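You operate a simulated robot arm through the tools that you are given. There is no shell and no other tool.

You run a simulated robot arm. Do the job below in one go: nothing can be reset, and whatever is moved stays where it is left.

JOB
Charge the small tank to 5 bar from the hose reel.
Fine: line knob down to 5 bar first; couple the orange hose, open the reel valve, shut it before the coupling comes off; coupling on the air table, line back at 6 bar.
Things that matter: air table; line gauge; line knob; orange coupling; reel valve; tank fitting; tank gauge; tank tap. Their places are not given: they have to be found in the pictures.

Only the result counts: the job must be done as asked and must still hold three seconds after the hand-in. Knocking over, shifting, dropping, spilling or breaking anything else fails it.

ROBOT AND FRAMES
A 6-joint arm with a two-finger gripper, fixed in place. Base frame: the origin is at the foot of the arm, x ahead of it, y to its left, z up; the work surface is at about z = 0.82. Readings come in m, rad, newtons and seconds.
Its first joint turns from -2.897 to 2.897 rad. Payload 2.45 kg.
The tool frame sits at the grasp point between the pads (the TCP): z along the fingers, y along the line on which they close. The tips reach 0.02 m beyond it. Largest opening 0.14 m; the body of the gripper starts 0.168 m behind the TCP.
Orientation is that of the tool frame in the base frame, as a unit quaternion [w, x, y, z]. With the fingers straight down and closing along the base's y, the tool's x points along the base's -x, its y along +y and its z along -z.

CONTROLS
- The arm moves only by the tool jog_arm. Its argument "moves" is a list of rows, each a list of 7 numbers: the shift along the base's x, y, z in m, then the turn, a rotation vector about the base's x, y, z in rad, then the finger opening in m, from 0 to 0.14. In form: [[dx, dy, dz, wx, wy, wz, jaw], ...]. A call has 1 to 20 rows; each row shifts and turns the commanded pose from where the row before left it. A row lasts 0.2 s, in which the tool goes at most 0.05 m and 0.15 rad; a call with a longer step from one row to the next is refused whole, and so is a gripper value outside its range. A pose out of reach is approached as far as the arm can. The call stops where the force on the tool passes 40 N (or 10 N more than at its start, if that is more) or the arm is blocked; 0.2 s more then pass. Each finger travels about 0.045 m/s and halts on what it meets, pressing with about 23 N; the grip force reading is that of the motor and also rises with nothing between the fingers. The clock runs only during rows and for 0.2 s after the last one: add rows that do not move to give the fingers time. It gives the time, the measured TCP pose, the force on the tool (base axes), the opening and the grip force at its end, in the units of the frame above (readings bear some noise), with the torque about the TCP (base axes, N m) and any sound that the robot's microphone picked up, and new pictures: "show" is both (left out), scene, wrist or none.
- Cameras (640 x 400 px; columns grow to the right, rows downward): "scene" is fixed at [0.0446, -0.6656, 1.7039]; the picture's right is [0.73, -0.69, 0.00], its down [-0.29, -0.31, -0.90] and it looks along [0.62, 0.66, -0.43] (base axes); focal length 368 px, centre (320, 200). "wrist" rides on the gripper at [0.078, 0.011, -0.209] in the tool frame; the picture's right is [-0.14, 0.99, 0.00], its down [-0.92, -0.13, -0.37] and it looks along [-0.37, -0.05, 0.93] (tool axes); focal length 280 px, centre (320, 200).
- locate(camera, pixels): for up to 12 pixels [column, row] of the newest picture of that camera ("zoom" is the newest enlarged one), the place [x, y, z] in the base frame of the surface seen there, good to about 0.003 m, but the place of the scene camera against the robot may be out by one fixed shift of up to 0.025 m in any direction. No time passes.
- enlarge(camera, box): a new picture of the part [left, top, right, bottom] of that camera's present view, enlarged. No time passes.
- job_done(): hands the job in; it is judged then, once.

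Unless the task says otherwise, let go and move clear before handing in.

The tools are called after "Call:" as name(argument=value, ...) on one line, values as JSON. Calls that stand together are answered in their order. jog_arm: Moves the arm, as the interface text tells. Its arguments: {"type":"object","properties":{"moves":{"type":"array"},"show":{"type":"string","enum":["both","scene","wrist","none"]}},"required":["moves"]} The other tools are called the same way: locate (camera, pixels) gives the place of the surface under pixels of a picture; enlarge (camera, box) takes an enlarged picture of a part of a camera's view; job_done () hands the job in.

At the start:

```text
t: 0.0
tcp_pos: [0.6364, 0.2717, 1.3695]
ee_rot: [0.0, -0.001, 1.0, 0.0]
ft_force: [0.3, 0.8, -0.2]
torque: [-0.02, 0.01, 0.0]
finger_gap: 0.1402
grasp_force: 0.1
```

scene: 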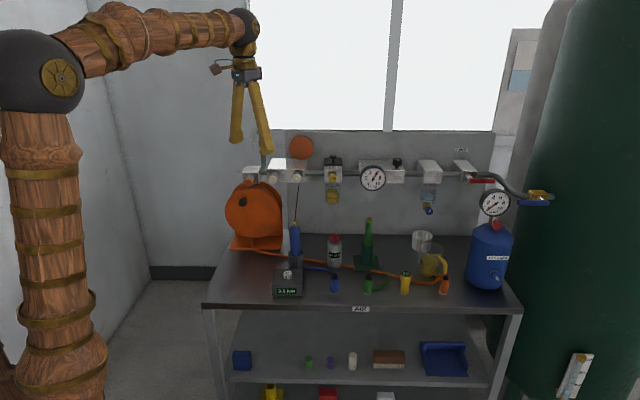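
wrist: 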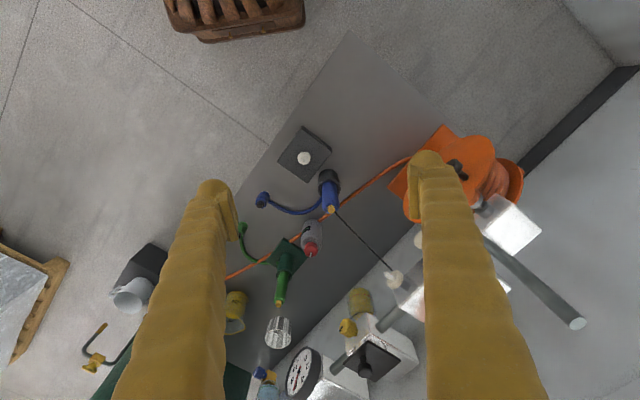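

The scene shows a bench with the orange reel at (255,215), a blue tank with a gauge at (490,250), a line gauge at (373,178) and the orange hose ending at (444,285). I'll enlarge several parts to identify everything.

Call:
enlarge(camera="scene", box=[220, 130, 380, 230])

Call:
enlarge(camera="scene", box=[340, 130, 500, 230])

Call:
enlarge(camera="scene", box=[400, 150, 560, 310])

Call:
enlarge(camera="scene", box=[200, 200, 360, 320])

Call:
enlarge(camera="scene", box=[320, 210, 480, 310])

```text
4.00 times, centred on (300, 180) of scene
```

zoom: 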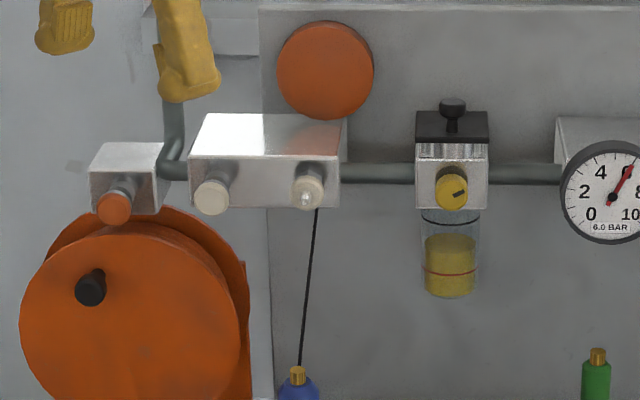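

```text
4.00 times, centred on (420, 180) of scene
```

zoom: 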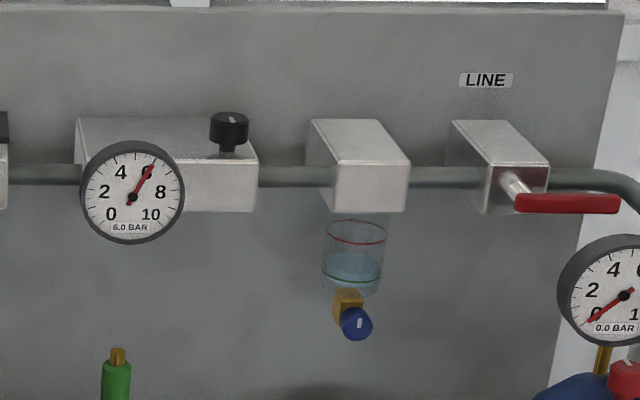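

```text
2.50 times, centred on (480, 230) of scene
```

zoom: 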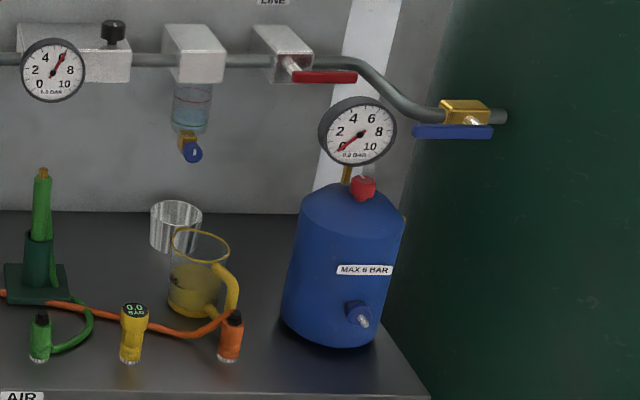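

```text
3.33 times, centred on (280, 260) of scene
```

zoom: 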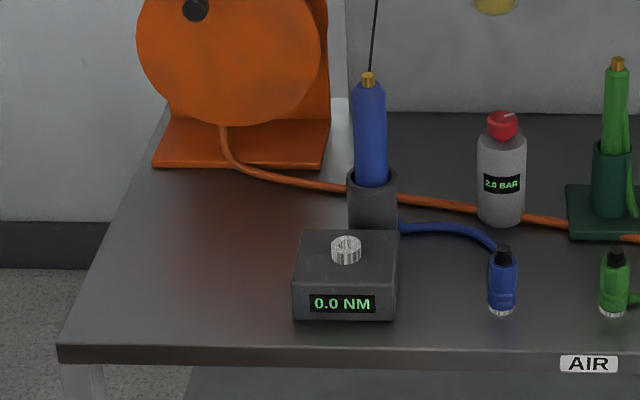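

```text
4.00 times, centred on (400, 260) of scene
```

zoom: 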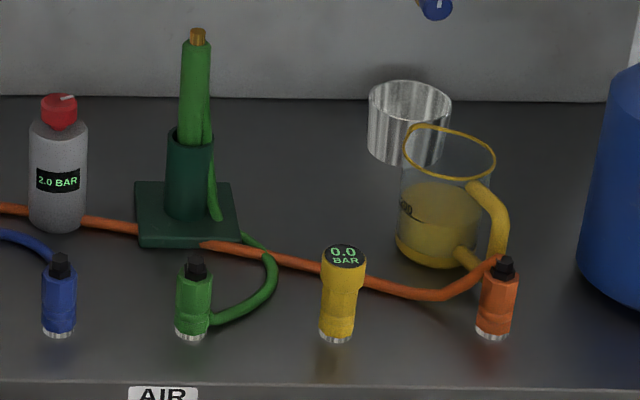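

The zooms show a regulator with a black top knob at about (397,161), gauge at 6.0 BAR, orange-capped knob above the reel at (249,181), tank with red tap at (496,226) and fitting at (494,284), and orange coupling at (444,285). I'll locate these.

Call:
locate(camera="scene", pixels=[[397, 160], [373, 178], [248, 182], [243, 202], [301, 147], [444, 280], [445, 293], [496, 226], [491, 284], [488, 235], [495, 204], [297, 178]])

Call:
enlarge(camera="scene", box=[460, 210, 524, 300])

Call:
enlarge(camera="scene", box=[225, 150, 289, 200])

Call:
enlarge(camera="wrist", box=[220, 100, 440, 400])

Call:
enlarge(camera="scene", box=[360, 145, 424, 195])

Call:
enlarge(camera="scene", box=[420, 260, 468, 300])

```text
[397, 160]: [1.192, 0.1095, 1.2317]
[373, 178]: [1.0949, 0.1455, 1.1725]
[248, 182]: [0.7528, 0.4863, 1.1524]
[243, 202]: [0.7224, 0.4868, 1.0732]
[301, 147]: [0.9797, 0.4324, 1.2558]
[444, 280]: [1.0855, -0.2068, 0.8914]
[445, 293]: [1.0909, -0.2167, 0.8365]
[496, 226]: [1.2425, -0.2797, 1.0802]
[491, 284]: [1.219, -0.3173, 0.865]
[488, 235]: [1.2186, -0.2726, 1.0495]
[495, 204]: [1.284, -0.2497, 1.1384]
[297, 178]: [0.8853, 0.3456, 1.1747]
```

```text
4.44 times, centred on (492, 255) of scene
```

zoom: 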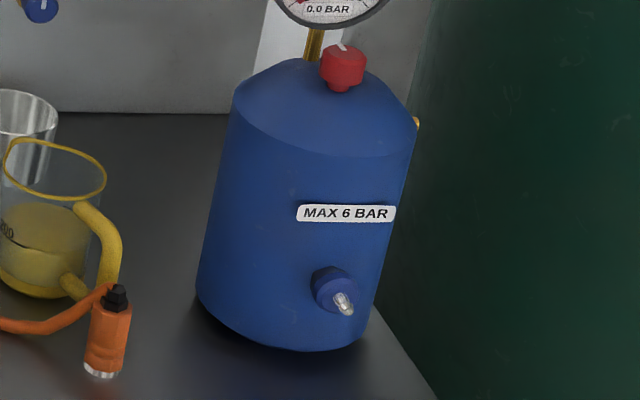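

```text
8.00 times, centred on (257, 175) of scene
```

zoom: 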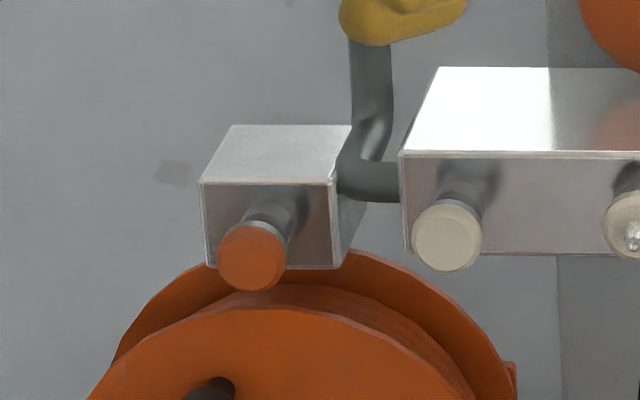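

```text
1.33 times, centred on (330, 250) of wrist
```

zoom: 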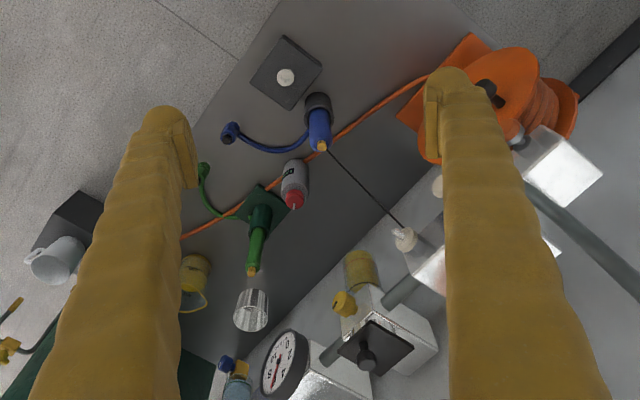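

```text
8.00 times, centred on (392, 170) of scene
```

zoom: 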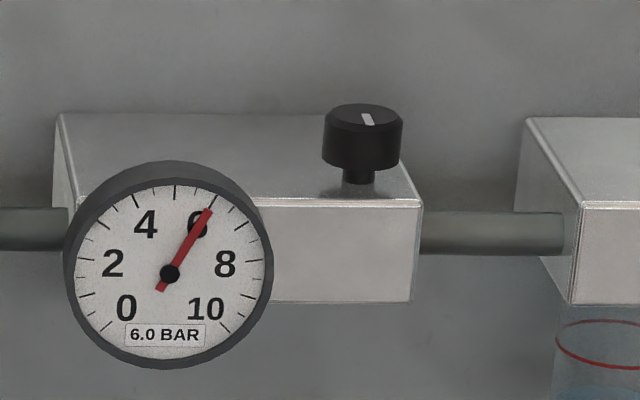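

```text
10.00 times, centred on (444, 280) of scene
```

zoom: 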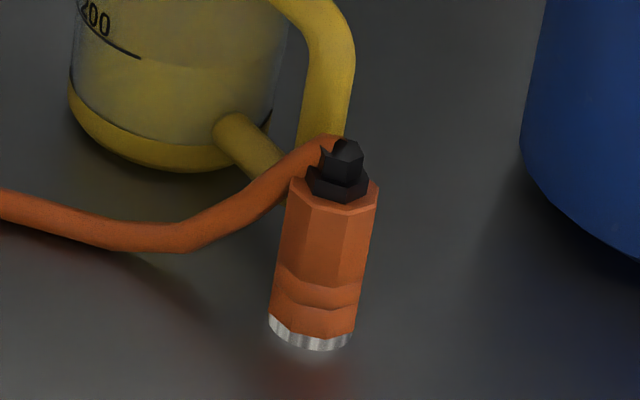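

The scene view puts everything along a diagonal wall, with the tank and fitting quite far out (about 1.26 m). I'll compare landmark places between the wrist and scene cameras to find the fixed shift.

Call:
locate(camera="wrist", pixels=[[304, 158], [310, 249], [301, 372], [394, 279], [365, 370], [263, 200], [281, 305], [330, 210], [235, 305], [345, 322]])

Call:
locate(camera="scene", pixels=[[287, 273], [334, 238], [373, 178], [297, 178], [333, 156], [335, 274], [368, 220], [295, 223], [405, 274], [333, 177], [430, 206], [423, 233]])

```text
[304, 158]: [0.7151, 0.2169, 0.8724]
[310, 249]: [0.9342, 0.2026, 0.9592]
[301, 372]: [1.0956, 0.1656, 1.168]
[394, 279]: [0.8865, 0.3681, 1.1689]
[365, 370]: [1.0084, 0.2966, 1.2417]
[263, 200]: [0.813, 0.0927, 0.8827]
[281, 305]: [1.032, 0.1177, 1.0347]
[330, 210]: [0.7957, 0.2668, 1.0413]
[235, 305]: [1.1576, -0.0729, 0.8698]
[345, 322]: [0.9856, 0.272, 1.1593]
```

```text
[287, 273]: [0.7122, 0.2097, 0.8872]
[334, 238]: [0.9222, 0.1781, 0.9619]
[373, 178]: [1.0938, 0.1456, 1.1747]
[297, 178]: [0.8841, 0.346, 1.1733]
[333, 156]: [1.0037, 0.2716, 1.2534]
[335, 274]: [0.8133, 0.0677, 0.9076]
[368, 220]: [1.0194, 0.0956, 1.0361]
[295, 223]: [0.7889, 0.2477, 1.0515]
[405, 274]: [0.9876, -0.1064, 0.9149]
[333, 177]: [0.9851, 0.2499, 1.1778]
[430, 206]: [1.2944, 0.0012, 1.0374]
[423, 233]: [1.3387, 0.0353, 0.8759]
```

Shift between the cameras is about (0.002, 0.021, -0.006). Next I'll measure the wall and bench orientation from panel and edge pixels in the scene picture.

Call:
locate(camera="scene", pixels=[[320, 210], [470, 205], [350, 140], [440, 140], [210, 303], [513, 303], [233, 238], [460, 240], [378, 171], [418, 171], [393, 171], [357, 166]])

Call:
enlarge(camera="scene", box=[0, 0, 280, 175])

```text
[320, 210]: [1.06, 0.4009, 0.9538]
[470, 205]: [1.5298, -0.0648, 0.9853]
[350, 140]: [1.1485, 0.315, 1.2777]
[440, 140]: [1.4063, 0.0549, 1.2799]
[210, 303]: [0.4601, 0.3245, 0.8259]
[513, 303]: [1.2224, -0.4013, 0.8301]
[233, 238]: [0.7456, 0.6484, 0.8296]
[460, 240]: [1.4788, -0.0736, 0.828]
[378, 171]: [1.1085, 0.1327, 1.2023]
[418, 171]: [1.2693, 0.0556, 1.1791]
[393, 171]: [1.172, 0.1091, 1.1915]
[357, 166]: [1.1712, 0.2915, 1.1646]
```

```text
2.29 times, centred on (140, 88) of scene
```

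zoom: 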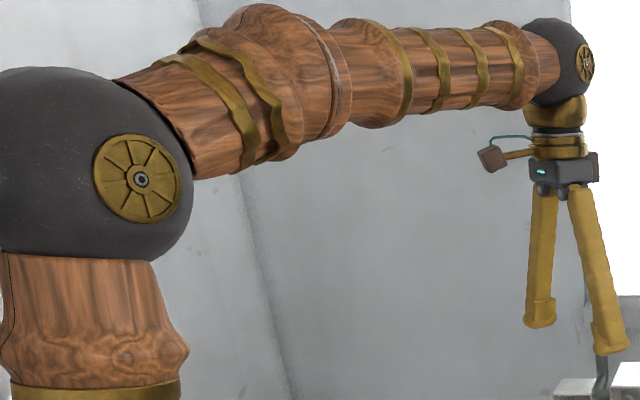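

The wall panel runs at 45° (direction u=(0.707,-0.707), normal into the wall n=(0.707,0.707)). I'll move the gripper in front of the regulator, turned 45° and tilted 45° outward, to get a close look with the wrist camera.

Call:
jog_arm(moves=[[0.03, -0.027, 0.003, 0, 0, 0.1309, 0.1], [0.03, -0.027, 0.003, 0, 0, 0.1309, 0.1], [0.03, -0.027, 0.003, 0, 0, 0.1309, 0.1], [0.03, -0.027, 0.003, 0, 0, 0.1309, 0.1], [0.03, -0.027, 0.003, 0, 0, 0.1309, 0.1], [0.03, -0.027, 0.003, 0, 0, 0.1309, 0.1], [0.03, -0.027, 0.003, 0.0926, -0.0926, 0, 0.1], [0.03, -0.027, 0.003, 0.0926, -0.0926, 0, 0.1], [0.03, -0.027, 0.003, 0.0926, -0.0926, 0, 0.1], [0.03, -0.027, 0.003, 0.0926, -0.0926, 0, 0.1], [0.03, -0.027, 0.003, 0.0926, -0.0926, 0, 0.1], [0.03, -0.027, 0.003, 0.0926, -0.0926, 0, 0.1], [0, 0, 0, 0, 0, 0, 0.1], [0, 0, 0, 0, 0, 0, 0.1]])

```text
t: 3.0
tcp_pos: [0.9973, -0.0545, 1.4032]
ee_rot: [0.354, -0.355, 0.853, 0.147]
ft_force: [0.1, -0.4, 0.9]
torque: [-0.03, -0.02, -0.05]
finger_gap: 0.0999
grasp_force: 0.1
```

scene: 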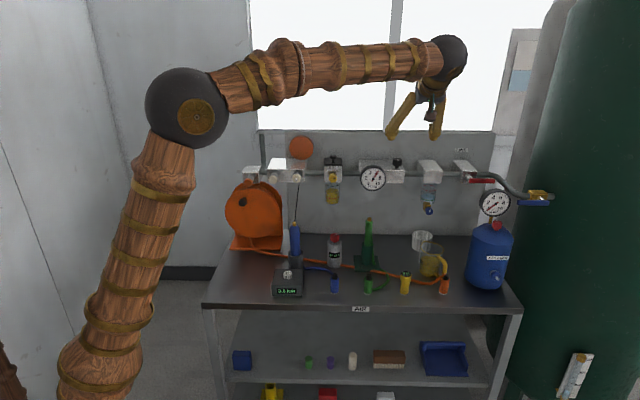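
wrist: 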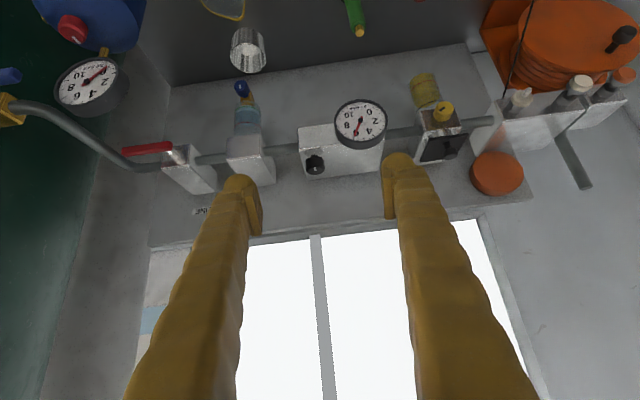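

The arm reaches well; the wrist view is upside-down, with the regulator knob at (315,164), gauge at (360,125), and outlets at right (520-630, 90). I'll zoom in on these and locate them.

Call:
enlarge(camera="wrist", box=[480, 40, 640, 160])

Call:
enlarge(camera="wrist", box=[280, 90, 400, 190])

Call:
locate(camera="wrist", pixels=[[315, 161], [315, 168], [625, 75], [580, 83], [520, 97], [497, 172], [360, 125], [74, 28], [305, 134], [380, 148], [311, 176], [345, 160]])

```text
3.33 times, centred on (560, 100) of wrist
```

zoom: 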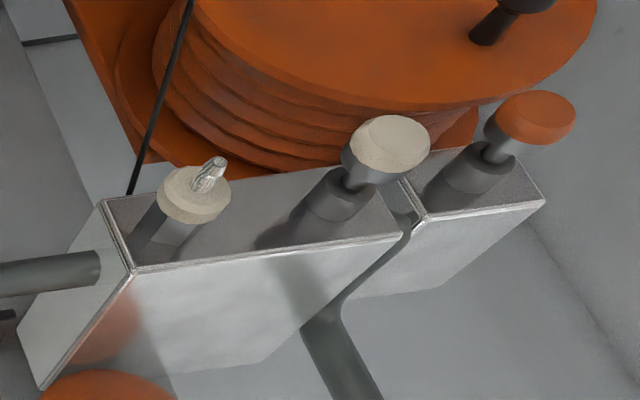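

```text
4.00 times, centred on (340, 140) of wrist
```

zoom: 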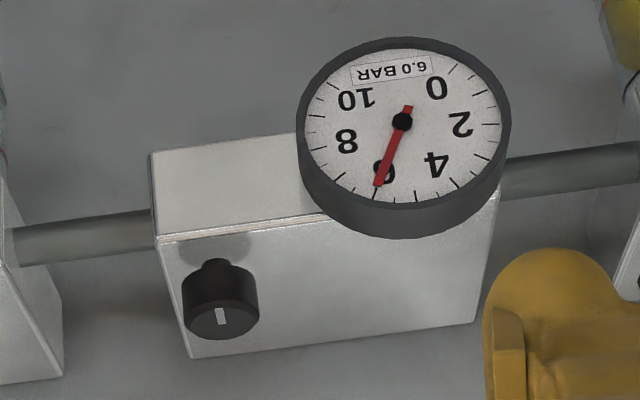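

```text
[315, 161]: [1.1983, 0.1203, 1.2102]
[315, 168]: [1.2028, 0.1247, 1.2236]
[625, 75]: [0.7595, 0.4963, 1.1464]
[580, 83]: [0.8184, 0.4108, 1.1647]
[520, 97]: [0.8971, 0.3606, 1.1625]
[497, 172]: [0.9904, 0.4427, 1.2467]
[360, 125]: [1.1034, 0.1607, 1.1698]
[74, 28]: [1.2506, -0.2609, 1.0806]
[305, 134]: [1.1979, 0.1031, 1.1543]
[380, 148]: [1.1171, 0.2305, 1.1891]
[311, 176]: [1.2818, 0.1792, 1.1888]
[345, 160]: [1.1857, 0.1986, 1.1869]
```

The regulator knob top is at about [1.203, 0.125, 1.224], and the reel valve is an orange mushroom knob on a stem at [0.76, 0.50, 1.146]. I'll approach the regulator knob at a 45° tilt, azimuth 15°, stopping 10 cm off.

Call:
jog_arm(moves=[[0.0229, 0.0269, -0.0183, 0, 0, -0.0873, 0.08], [0.0229, 0.0269, -0.0183, 0, 0, -0.0873, 0.08], [0.0229, 0.0269, -0.0183, 0, 0, -0.0873, 0.08], [0.0229, 0.0269, -0.0183, 0, 0, -0.0873, 0.08], [0.0229, 0.0269, -0.0183, 0, 0, -0.0873, 0.08], [0.0229, 0.0269, -0.0183, 0, 0, -0.0873, 0.08], [0, 0, 0, 0, 0, 0, 0.08]])

```text
t: 4.6
tcp_pos: [1.1342, 0.1071, 1.2937]
ee_rot: [0.38, -0.12, 0.916, 0.05]
ft_force: [0.2, 0.4, 0.0]
torque: [0.03, 0.01, 0.03]
finger_gap: 0.0799
grasp_force: 0.0
```

scene: 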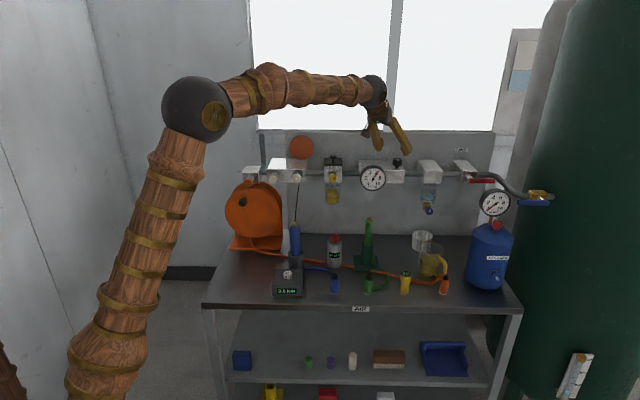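
wrist: 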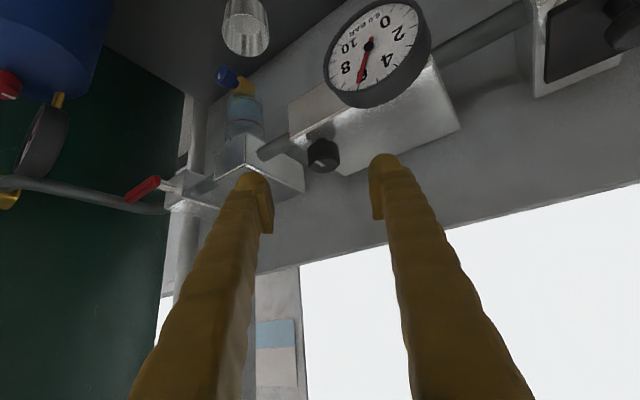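

The knob appears at (322,154) nearly between the fingertips. I'll zoom in and locate its outline precisely.

Call:
enlarge(camera="wrist", box=[280, 115, 376, 195])

Call:
locate(camera="wrist", pixels=[[323, 145], [323, 152], [323, 160], [310, 150], [336, 152], [327, 159], [350, 160], [340, 172]])

```text
5.00 times, centred on (328, 155) of wrist
```

zoom: 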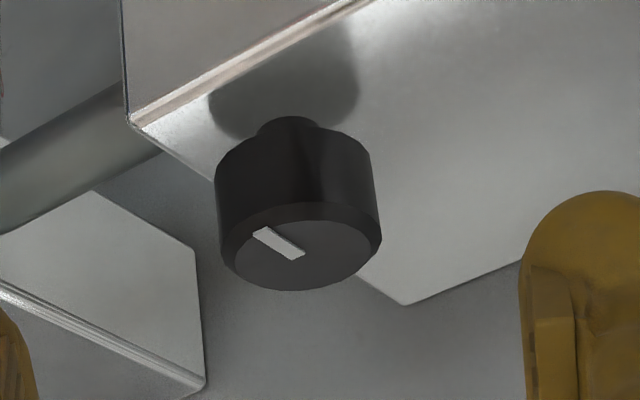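

```text
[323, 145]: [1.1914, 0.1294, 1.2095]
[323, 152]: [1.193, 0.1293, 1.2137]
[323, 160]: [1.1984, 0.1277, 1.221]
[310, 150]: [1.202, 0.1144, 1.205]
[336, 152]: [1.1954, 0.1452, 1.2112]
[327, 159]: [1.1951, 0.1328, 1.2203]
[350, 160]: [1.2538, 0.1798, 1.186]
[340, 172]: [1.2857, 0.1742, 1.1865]
```

The knob's outline is clear; I'll locate the top face rim points for a circle centre.

Call:
locate(camera="zoom", pixels=[[300, 250], [240, 250], [360, 245], [300, 285], [300, 215], [290, 170], [225, 190], [370, 185], [290, 150], [288, 125]])

```text
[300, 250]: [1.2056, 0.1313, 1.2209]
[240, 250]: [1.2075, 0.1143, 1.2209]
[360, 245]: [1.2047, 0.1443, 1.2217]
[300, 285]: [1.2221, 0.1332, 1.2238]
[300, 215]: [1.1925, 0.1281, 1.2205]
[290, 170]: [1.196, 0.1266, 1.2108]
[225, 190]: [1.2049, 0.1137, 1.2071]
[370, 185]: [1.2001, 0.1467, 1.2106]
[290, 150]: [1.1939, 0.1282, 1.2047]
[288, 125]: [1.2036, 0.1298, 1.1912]
```

Knob centre is about [1.207, 0.130], top z 1.222, radius about 0.018. I'll advance to straddle it, then close the fingers.

Call:
jog_arm(moves=[[0.0182, 0.0057, -0.0184, 0, 0, 0, 0.065], [0.0182, 0.0057, -0.0184, 0, 0, 0, 0.065], [0.0182, 0.0057, -0.0184, 0, 0, 0, 0.065], [0.0182, 0.0057, -0.0184, 0, 0, 0, 0.065], [0, 0, 0, 0, 0, 0, 0.065]], show="wrist")

Call:
enlarge(camera="scene", box=[360, 130, 456, 200])

```text
t: 5.8
tcp_pos: [1.2066, 0.1312, 1.2196]
ee_rot: [0.38, -0.122, 0.916, 0.05]
ft_force: [-0.2, -0.2, 0.8]
torque: [-0.03, 0.0, 0.03]
finger_gap: 0.0648
grasp_force: 0.0
```

wrist: 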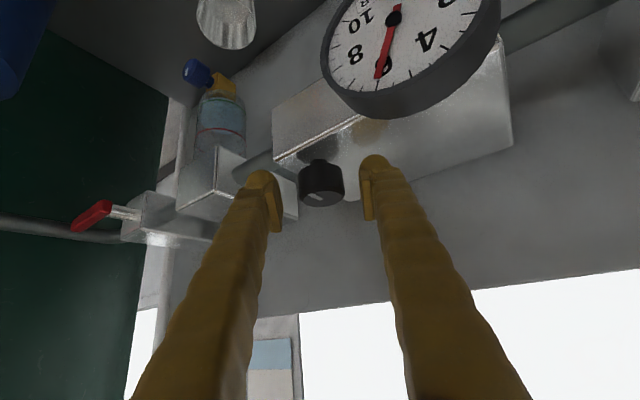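

```text
5.71 times, centred on (408, 165) of scene
```

zoom: 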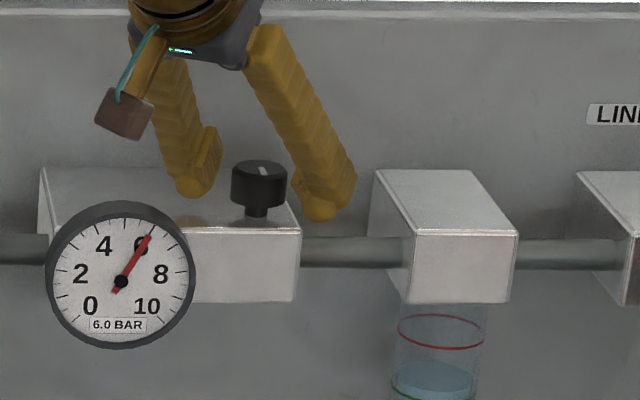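

The knob (322,185) sits between the fingers. I'll close on it.

Call:
jog_arm(moves=[[0, 0, 0, 0, 0, 0, 0.045], [0, 0, 0, 0, 0, 0, 0.03], [0, 0, 0, 0, 0, 0, 0.03], [0, 0, 0, 0, 0, 0, 0.03]])

Call:
enlarge(camera="scene", box=[360, 130, 456, 200])

```text
t: 6.8
tcp_pos: [1.2057, 0.1319, 1.2204]
ee_rot: [0.38, -0.121, 0.916, 0.051]
ft_force: [-6.2, 21.6, -0.5]
torque: [0.33, 0.09, 0.12]
finger_gap: 0.0367
grasp_force: 44.5
```

scene: 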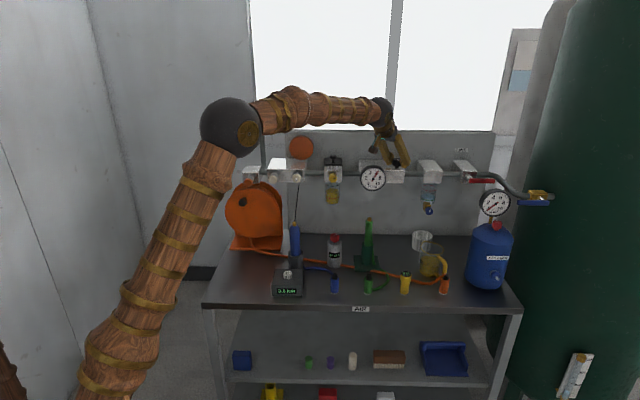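
wrist: 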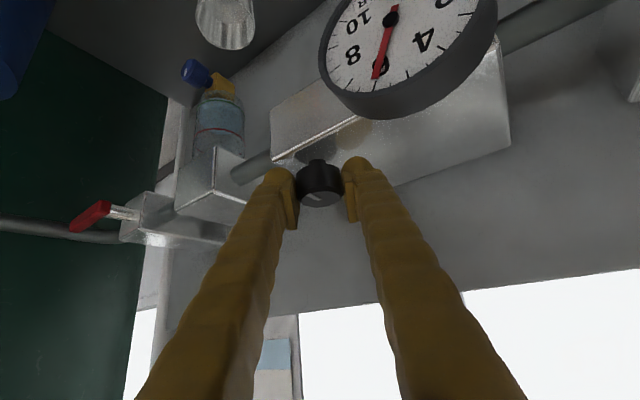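

```text
5.71 times, centred on (408, 165) of scene
```

zoom: 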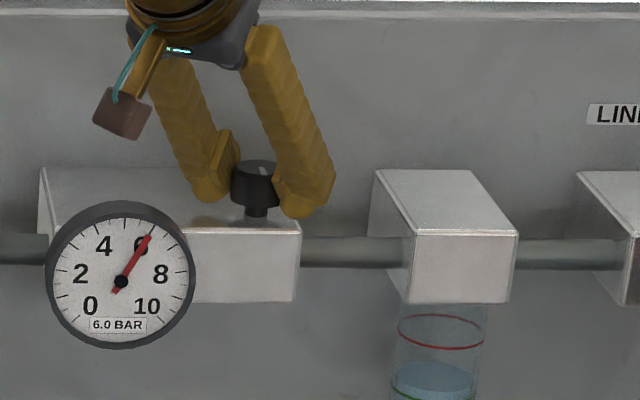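

Grip is on the knob (gap 0.0367) but with a 22 N side force, so I'm off-centre by a few millimetres. I'll nudge along the closing axis to relieve it.

Call:
jog_arm(moves=[[-0.0006, 0.0022, 0, 0, 0, 0, 0.03], [0, 0, 0, 0, 0, 0, 0.03]], show="none")

```text
t: 7.4
tcp_pos: [1.2065, 0.1324, 1.2194]
ee_rot: [0.38, -0.122, 0.916, 0.051]
ft_force: [-14.7, 5.4, -2.7]
torque: [0.05, 0.28, 0.02]
finger_gap: 0.0366
grasp_force: 45.8
```

The lateral force dropped. I'll turn the knob a small amount counter-clockwise (seen from above) about its axis and look at the gauge.

Call:
jog_arm(moves=[[-0.0008, 0, 0, 0, 0, 0.05, 0.03], [0, 0, 0, 0, 0, 0.08, 0.03], [0, 0, 0, 0, 0, 0.08, 0.03], [0, 0, 0, 0, 0, 0, 0.03]])

Call:
enlarge(camera="scene", box=[360, 130, 456, 200])

```text
t: 8.4
tcp_pos: [1.2065, 0.1305, 1.2203]
ee_rot: [0.374, -0.215, 0.898, 0.089]
ft_force: [14.8, -15.6, -7.6]
torque: [-0.03, -0.03, -0.1]
finger_gap: 0.0366
grasp_force: 44.6
```

scene: 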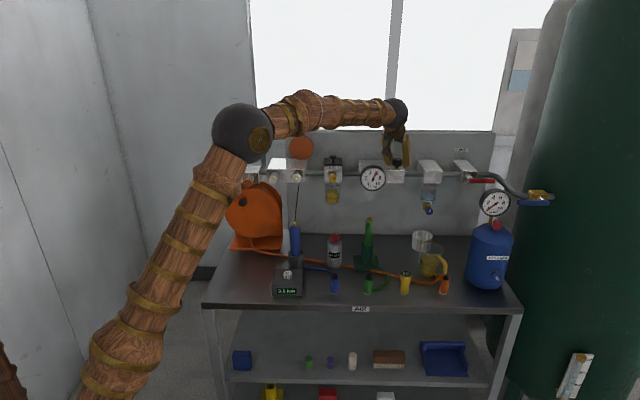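
wrist: 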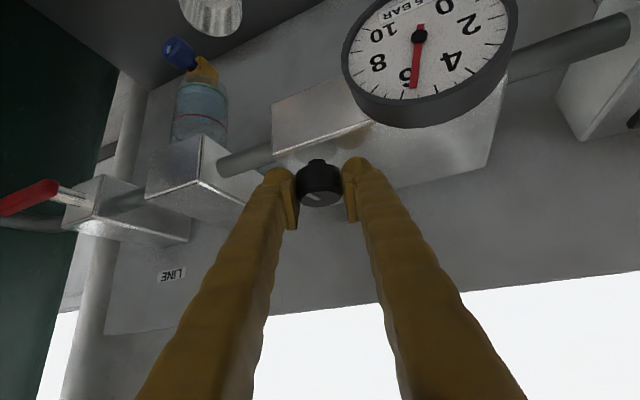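

```text
5.71 times, centred on (408, 165) of scene
```

zoom: 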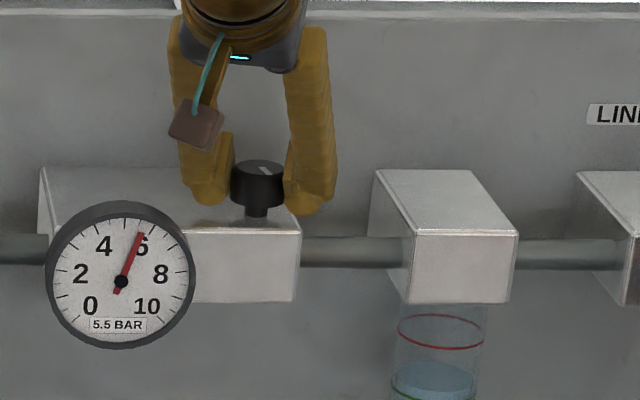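

The line gauge now reads 5.5 BAR after about 0.21 rad. I'll turn another 0.19 rad with a small centring correction.

Call:
jog_arm(moves=[[0.001, -0.0015, 0, 0, 0, 0.06, 0.03], [0, 0, 0, 0, 0, 0.07, 0.03], [0, 0, 0, 0, 0, 0.06, 0.03], [0, 0, 0, 0, 0, 0, 0.03]], show="scene")

Call:
enlarge(camera="scene", box=[360, 160, 392, 196])

```text
t: 9.4
tcp_pos: [1.2062, 0.1294, 1.2199]
ee_rot: [0.362, -0.299, 0.874, 0.124]
ft_force: [15.7, -19.1, -14.8]
torque: [-0.03, -0.01, -0.11]
finger_gap: 0.0368
grasp_force: 44.9
```

scene: 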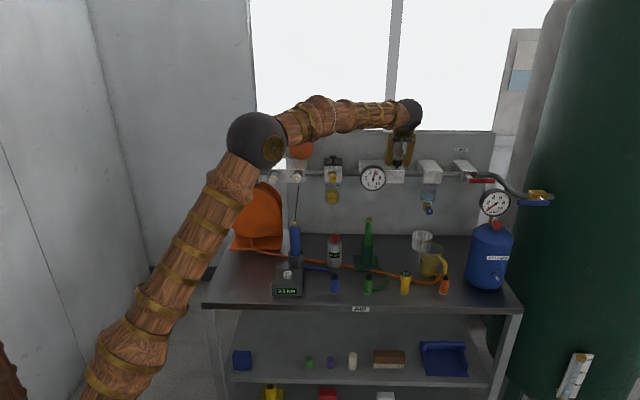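

```text
11.11 times, centred on (376, 178) of scene
```

zoom: 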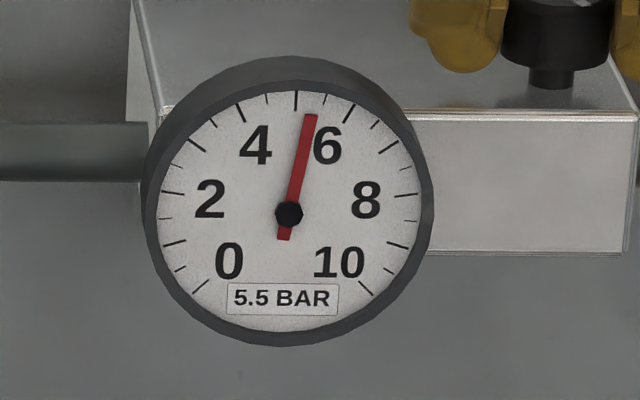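

The gauge still reads 5.5 BAR after the second turn; either the knob has detents or it slipped. I'll check the knob's marker from the wrist.

Call:
jog_arm(moves=[[0.001, -0.001, 0, 0, 0, 0, 0.03]])

Call:
enlarge(camera="wrist", box=[280, 140, 376, 220])

Call:
enlarge(camera="scene", box=[360, 145, 408, 185])

```text
t: 9.8
tcp_pos: [1.2059, 0.1299, 1.2194]
ee_rot: [0.362, -0.301, 0.874, 0.125]
ft_force: [-6.2, -22.5, -19.0]
torque: [-0.15, 0.3, -0.05]
finger_gap: 0.0367
grasp_force: 44.7
```

scene: 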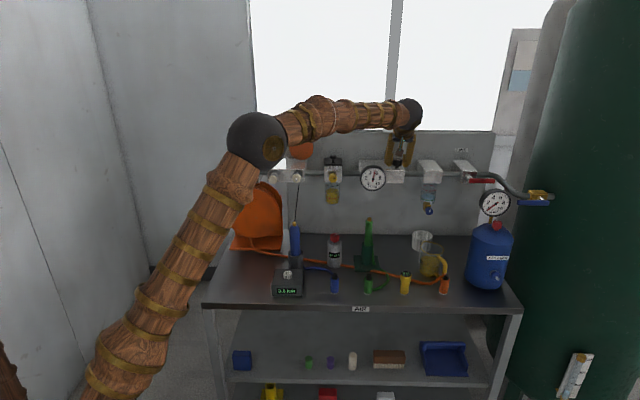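
wrist: 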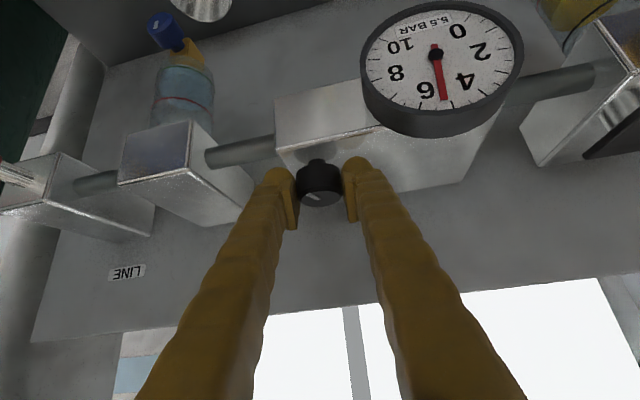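

```text
5.00 times, centred on (328, 180) of wrist
```

zoom: 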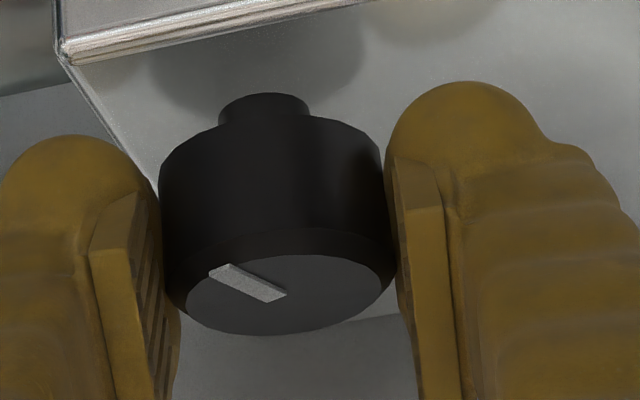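

```text
10.00 times, centred on (384, 165) of scene
```

zoom: 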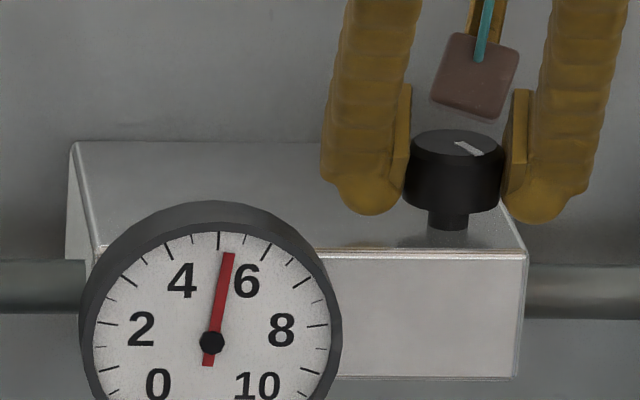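

The marker turned with the gripper, so the knob is moving; it probably steps in 0.5 bar clicks. I'll continue turning in small rows while relieving the forces.

Call:
jog_arm(moves=[[0, -0.0008, -0.0006, 0, 0, 0.05, 0.03], [0, 0, 0, 0, 0, 0.05, 0.03], [0, 0, 0, 0, 0, 0.05, 0.03], [0, 0, 0, 0, 0, 0, 0.03]], show="scene")

Call:
enlarge(camera="scene", box=[360, 155, 408, 195])

```text
t: 10.8
tcp_pos: [1.2077, 0.1305, 1.2195]
ee_rot: [0.352, -0.365, 0.848, 0.152]
ft_force: [-9.7, -13.7, -12.8]
torque: [0.0, 0.2, 0.0]
finger_gap: 0.0367
grasp_force: 45.1
```

scene: 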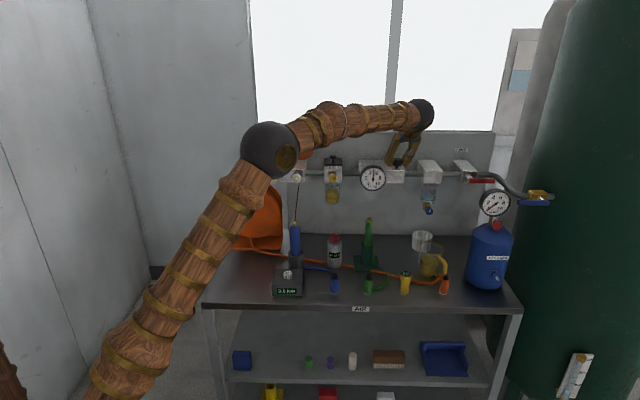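

```text
10.00 times, centred on (384, 175) of scene
```

zoom: 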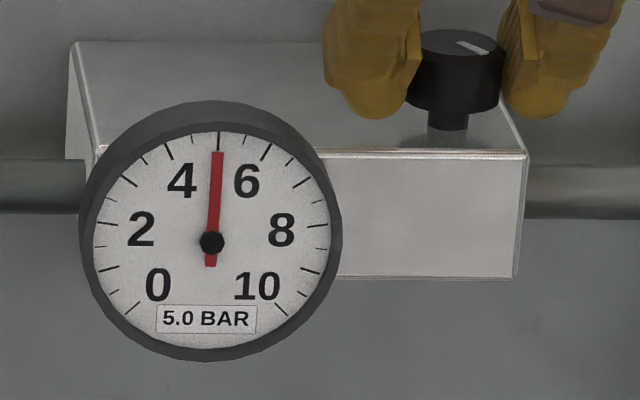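

The line gauge reads 5.0 BAR. The steps switched around 0.18 and 0.5 rad, so I'll turn slightly further (0.07 rad) to sit nearer the step's middle and check it holds.

Call:
jog_arm(moves=[[0, -0.0005, -0.0005, 0, 0, 0.035, 0.03], [0, 0, 0, 0, 0, 0.035, 0.03], [0, 0, 0, 0, 0, 0, 0.03]], show="scene")

Call:
enlarge(camera="scene", box=[360, 155, 408, 195])

```text
t: 11.6
tcp_pos: [1.2079, 0.1289, 1.2205]
ee_rot: [0.346, -0.395, 0.835, 0.164]
ft_force: [8.7, -2.3, -7.2]
torque: [0.04, 0.0, -0.05]
finger_gap: 0.0365
grasp_force: 44.8
```

scene: 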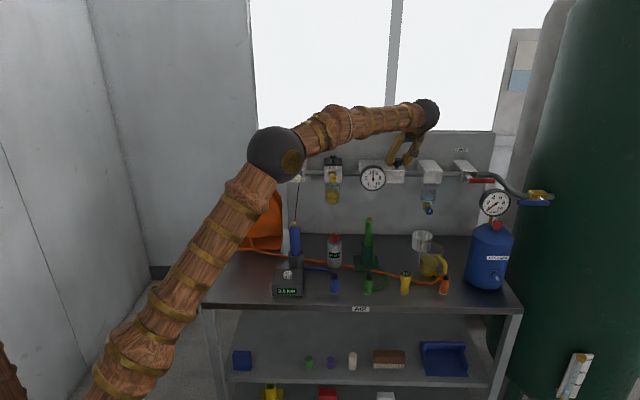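

```text
10.00 times, centred on (384, 175) of scene
```

zoom: 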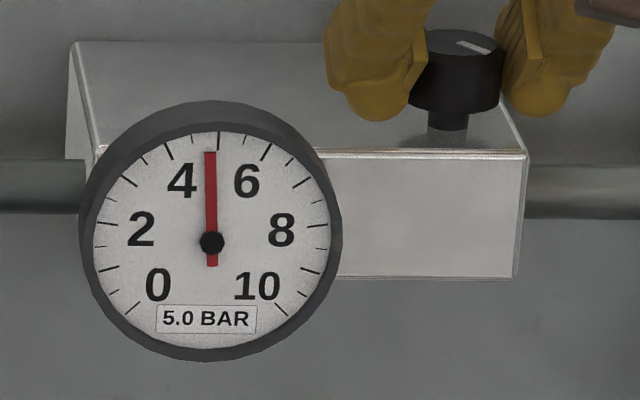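

Comparing the needle with the 5 tick, it now sits slightly low (about 4.83), so the needle is continuous and the label is rounded; the rate is about 30° per bar. I'll turn back about 0.09 rad.

Call:
jog_arm(moves=[[0, 0, 0, 0, 0, -0.045, 0.03], [0, 0, 0, 0, 0, -0.045, 0.03], [0, 0, 0, 0, 0, 0, 0.03], [0, 0, 0, 0, 0, 0, 0.03]], show="scene")

Call:
enlarge(camera="scene", box=[358, 164, 390, 194])

```text
t: 12.6
tcp_pos: [1.2069, 0.1298, 1.2216]
ee_rot: [0.354, -0.357, 0.852, 0.148]
ft_force: [16.4, 16.1, -4.2]
torque: [0.32, -0.07, 0.0]
finger_gap: 0.0363
grasp_force: 44.9
```

scene: 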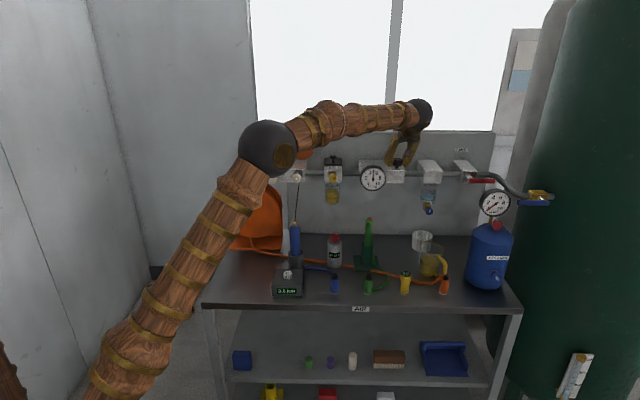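

```text
13.33 times, centred on (374, 179) of scene
```

zoom: 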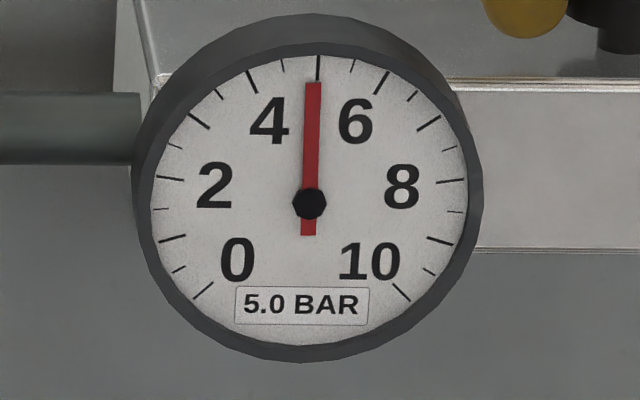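

The needle is at about 4.95. I'll turn back another 0.025 rad, then open the fingers and recheck.

Call:
jog_arm(moves=[[0.0005, 0.0005, 0, 0, 0, -0.027, 0.03], [0, 0, 0, 0, 0, 0, 0.03], [0, 0, 0, 0, 0, 0, 0.038], [0, 0, 0, 0, 0, 0, 0.05], [0, 0, 0, 0, 0, 0, 0.065], [0, 0, 0, 0, 0, 0, 0.07], [0, 0, 0, 0, 0, 0, 0.07]], show="scene")

Call:
enlarge(camera="scene", box=[358, 164, 390, 194])

```text
t: 14.2
tcp_pos: [1.2077, 0.1307, 1.219]
ee_rot: [0.357, -0.345, 0.856, 0.143]
ft_force: [0.1, 0.5, 0.5]
torque: [0.0, 0.01, 0.0]
finger_gap: 0.0698
grasp_force: 0.0
```

scene: 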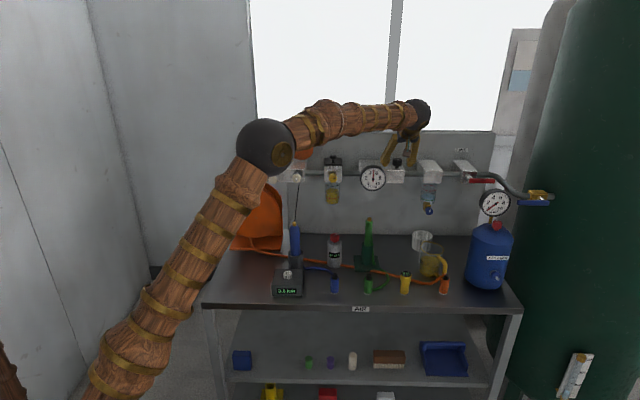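

```text
13.33 times, centred on (374, 179) of scene
```

zoom: 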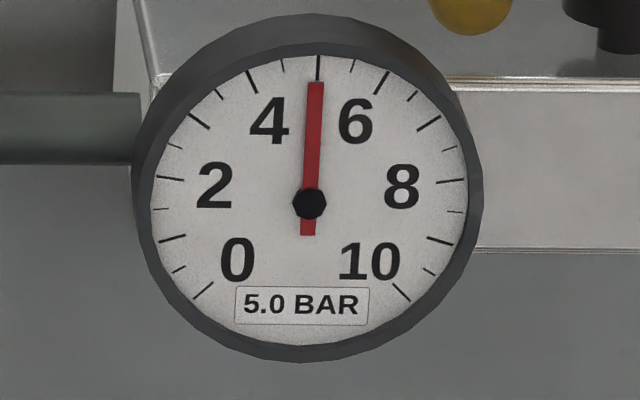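

The needle is on the 5 tick after release. I'll back away and go look at the tank fitting, the tank tap and the orange coupling with the wrist camera.

Call:
jog_arm(moves=[[-0.025, -0.025, 0.03, 0, 0, 0, 0.08], [-0.025, -0.025, 0.03, 0, 0, 0, 0.08], [-0.025, -0.025, 0.03, 0, 0, 0, 0.08], [-0.025, -0.025, 0.03, 0, 0, 0, 0.08], [-0.025, -0.03, 0, 0, 0, 0, 0.08], [-0.025, -0.03, 0, 0, 0, 0, 0.08], [-0.025, -0.03, 0, 0, 0, 0, 0.08], [0.0027, -0.036, -0.031, 0, 0, 0, 0.08], [0.0027, -0.036, -0.031, 0, 0, 0, 0.08], [0.0027, -0.036, -0.031, 0, 0, 0, 0.08], [0.0027, -0.036, -0.031, 0, 0, 0, 0.08], [0.0027, -0.036, -0.031, 0, 0, 0, 0.08], [0.0027, -0.036, -0.031, 0, 0, 0, 0.08], [0.0027, -0.036, -0.031, 0, 0, 0, 0.08], [0.0027, -0.036, -0.031, 0, 0, 0, 0.08], [0.0027, -0.036, -0.031, 0, 0, 0, 0.08], [0.0027, -0.036, -0.031, 0, 0, 0, 0.08], [0, 0, 0, 0, 0, 0, 0.08]])

Call:
enlarge(camera="wrist", box=[160, 40, 480, 240])

```text
t: 18.0
tcp_pos: [1.0599, -0.4216, 1.0288]
ee_rot: [0.356, -0.345, 0.857, 0.143]
ft_force: [0.5, -0.1, -0.4]
torque: [-0.02, 0.0, 0.0]
finger_gap: 0.08
grasp_force: 0.1
```

scene: 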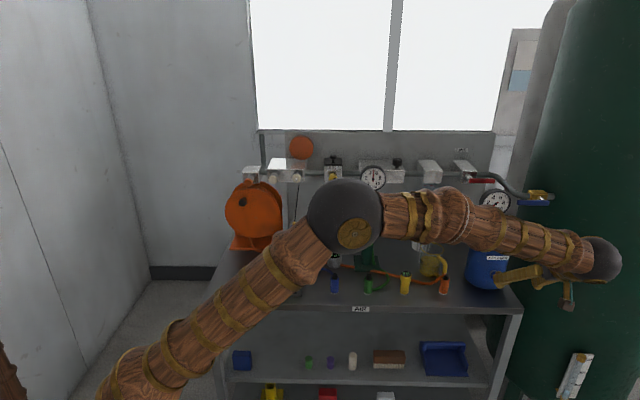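
wrist: 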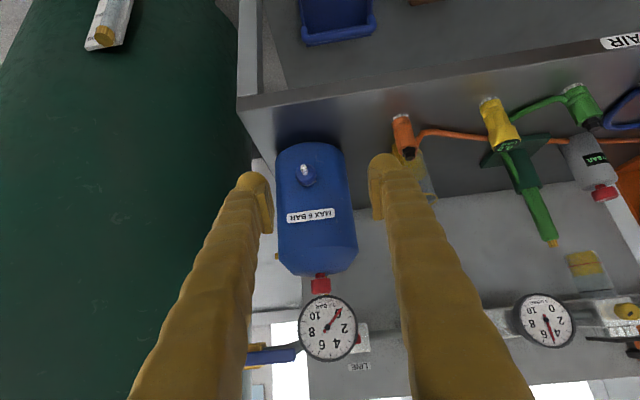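

```text
2.00 times, centred on (320, 140) of wrist
```

zoom: 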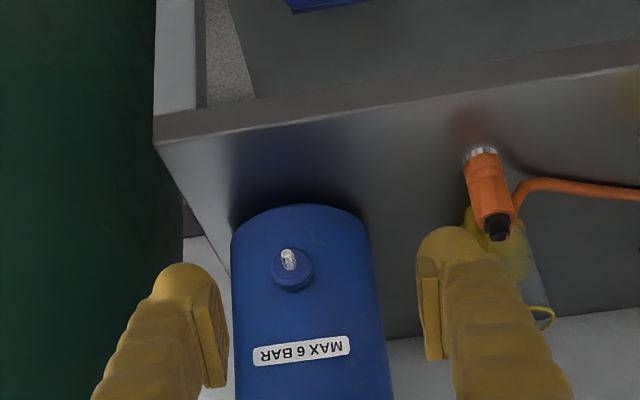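

The wrist camera sees the tank fitting at (305,170), the tank tap at (320,284), its gauge at (328,328), and the orange coupling at (403,130). I'll zoom into each and locate them.

Call:
enlarge(camera="wrist", box=[270, 140, 350, 190])

Call:
locate(camera="zoom", pixels=[[275, 205], [285, 240], [290, 300], [180, 260], [400, 260], [80, 260], [590, 260], [320, 150], [290, 270], [230, 260], [345, 260], [275, 200]])

Call:
enlarge(camera="wrist", box=[370, 100, 450, 170])

Call:
enlarge(camera="wrist", box=[280, 260, 376, 370])

Call:
locate(camera="wrist", pixels=[[401, 116], [402, 128], [406, 145], [409, 153], [397, 130], [411, 130], [320, 284], [310, 285], [329, 284], [320, 276], [320, 292], [430, 135]])

```text
8.00 times, centred on (310, 165) of wrist
```

zoom: 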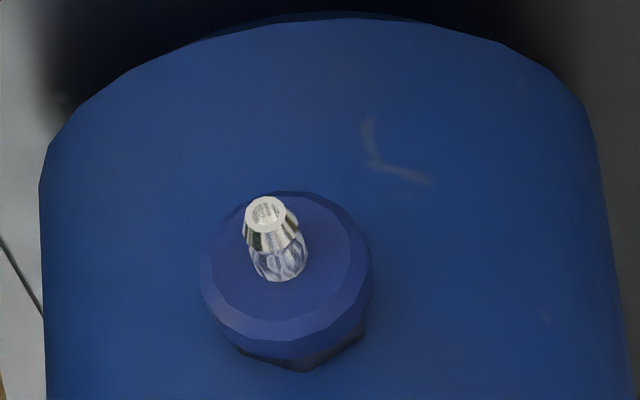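

```text
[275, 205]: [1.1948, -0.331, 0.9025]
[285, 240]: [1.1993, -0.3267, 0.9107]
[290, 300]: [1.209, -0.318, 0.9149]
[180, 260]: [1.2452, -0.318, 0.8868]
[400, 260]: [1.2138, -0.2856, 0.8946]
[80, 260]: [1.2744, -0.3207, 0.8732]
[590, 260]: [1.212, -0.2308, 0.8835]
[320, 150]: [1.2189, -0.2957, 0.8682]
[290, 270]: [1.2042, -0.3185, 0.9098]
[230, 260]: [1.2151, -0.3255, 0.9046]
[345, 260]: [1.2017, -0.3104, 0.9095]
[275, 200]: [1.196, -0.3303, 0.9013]
```

```text
5.71 times, centred on (410, 135) of wrist
```

zoom: 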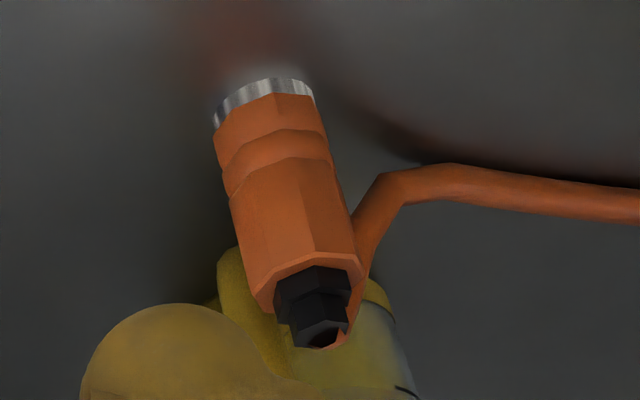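

```text
3.64 times, centred on (328, 315) of wrist
```

zoom: 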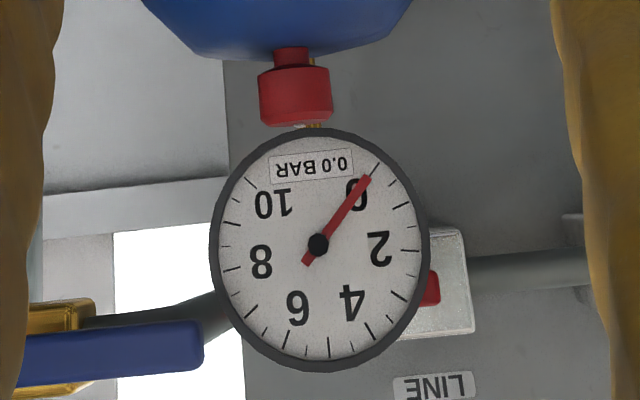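

```text
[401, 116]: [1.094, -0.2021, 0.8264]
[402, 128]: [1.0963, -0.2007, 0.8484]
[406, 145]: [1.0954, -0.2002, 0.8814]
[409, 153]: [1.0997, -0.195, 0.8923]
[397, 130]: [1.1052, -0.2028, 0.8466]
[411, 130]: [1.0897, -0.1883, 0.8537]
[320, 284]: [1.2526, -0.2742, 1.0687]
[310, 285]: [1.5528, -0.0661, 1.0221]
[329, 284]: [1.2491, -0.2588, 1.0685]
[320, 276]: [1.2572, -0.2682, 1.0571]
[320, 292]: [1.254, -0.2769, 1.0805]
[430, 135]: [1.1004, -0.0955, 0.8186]
```

The fitting points straight out along -n at about s=1.079, z≈0.907, with its tip at d≈0.611; the coupling stands at about [1.104, -0.189]. The jug handle sits close behind the coupling, so I'll measure that clearance and the hose route before planning the grasp.

Call:
enlarge(camera="scene", box=[400, 230, 470, 305])

Call:
locate(camera="zoom", pixels=[[300, 210], [335, 150], [360, 120], [330, 260], [250, 250], [160, 200], [200, 270], [300, 290], [345, 300], [360, 350], [345, 395], [380, 330]])

```text
5.33 times, centred on (435, 268) of scene
```

zoom: 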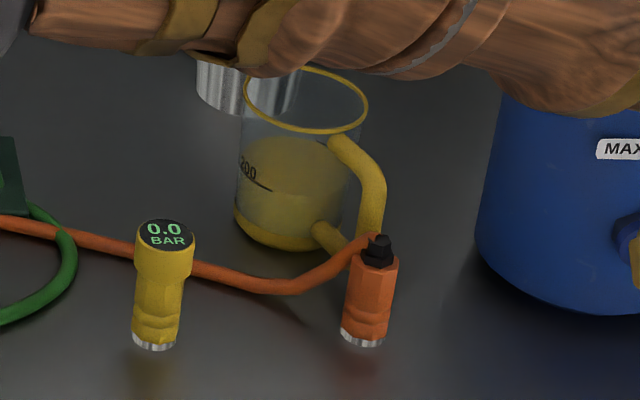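

```text
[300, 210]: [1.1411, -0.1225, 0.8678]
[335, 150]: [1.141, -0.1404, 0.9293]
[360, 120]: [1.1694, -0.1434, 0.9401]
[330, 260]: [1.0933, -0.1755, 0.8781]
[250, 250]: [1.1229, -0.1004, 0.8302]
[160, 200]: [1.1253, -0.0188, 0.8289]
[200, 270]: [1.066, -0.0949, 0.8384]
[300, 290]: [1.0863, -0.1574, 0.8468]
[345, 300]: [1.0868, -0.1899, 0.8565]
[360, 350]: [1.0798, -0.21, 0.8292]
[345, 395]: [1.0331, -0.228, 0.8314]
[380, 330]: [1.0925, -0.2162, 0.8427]
```

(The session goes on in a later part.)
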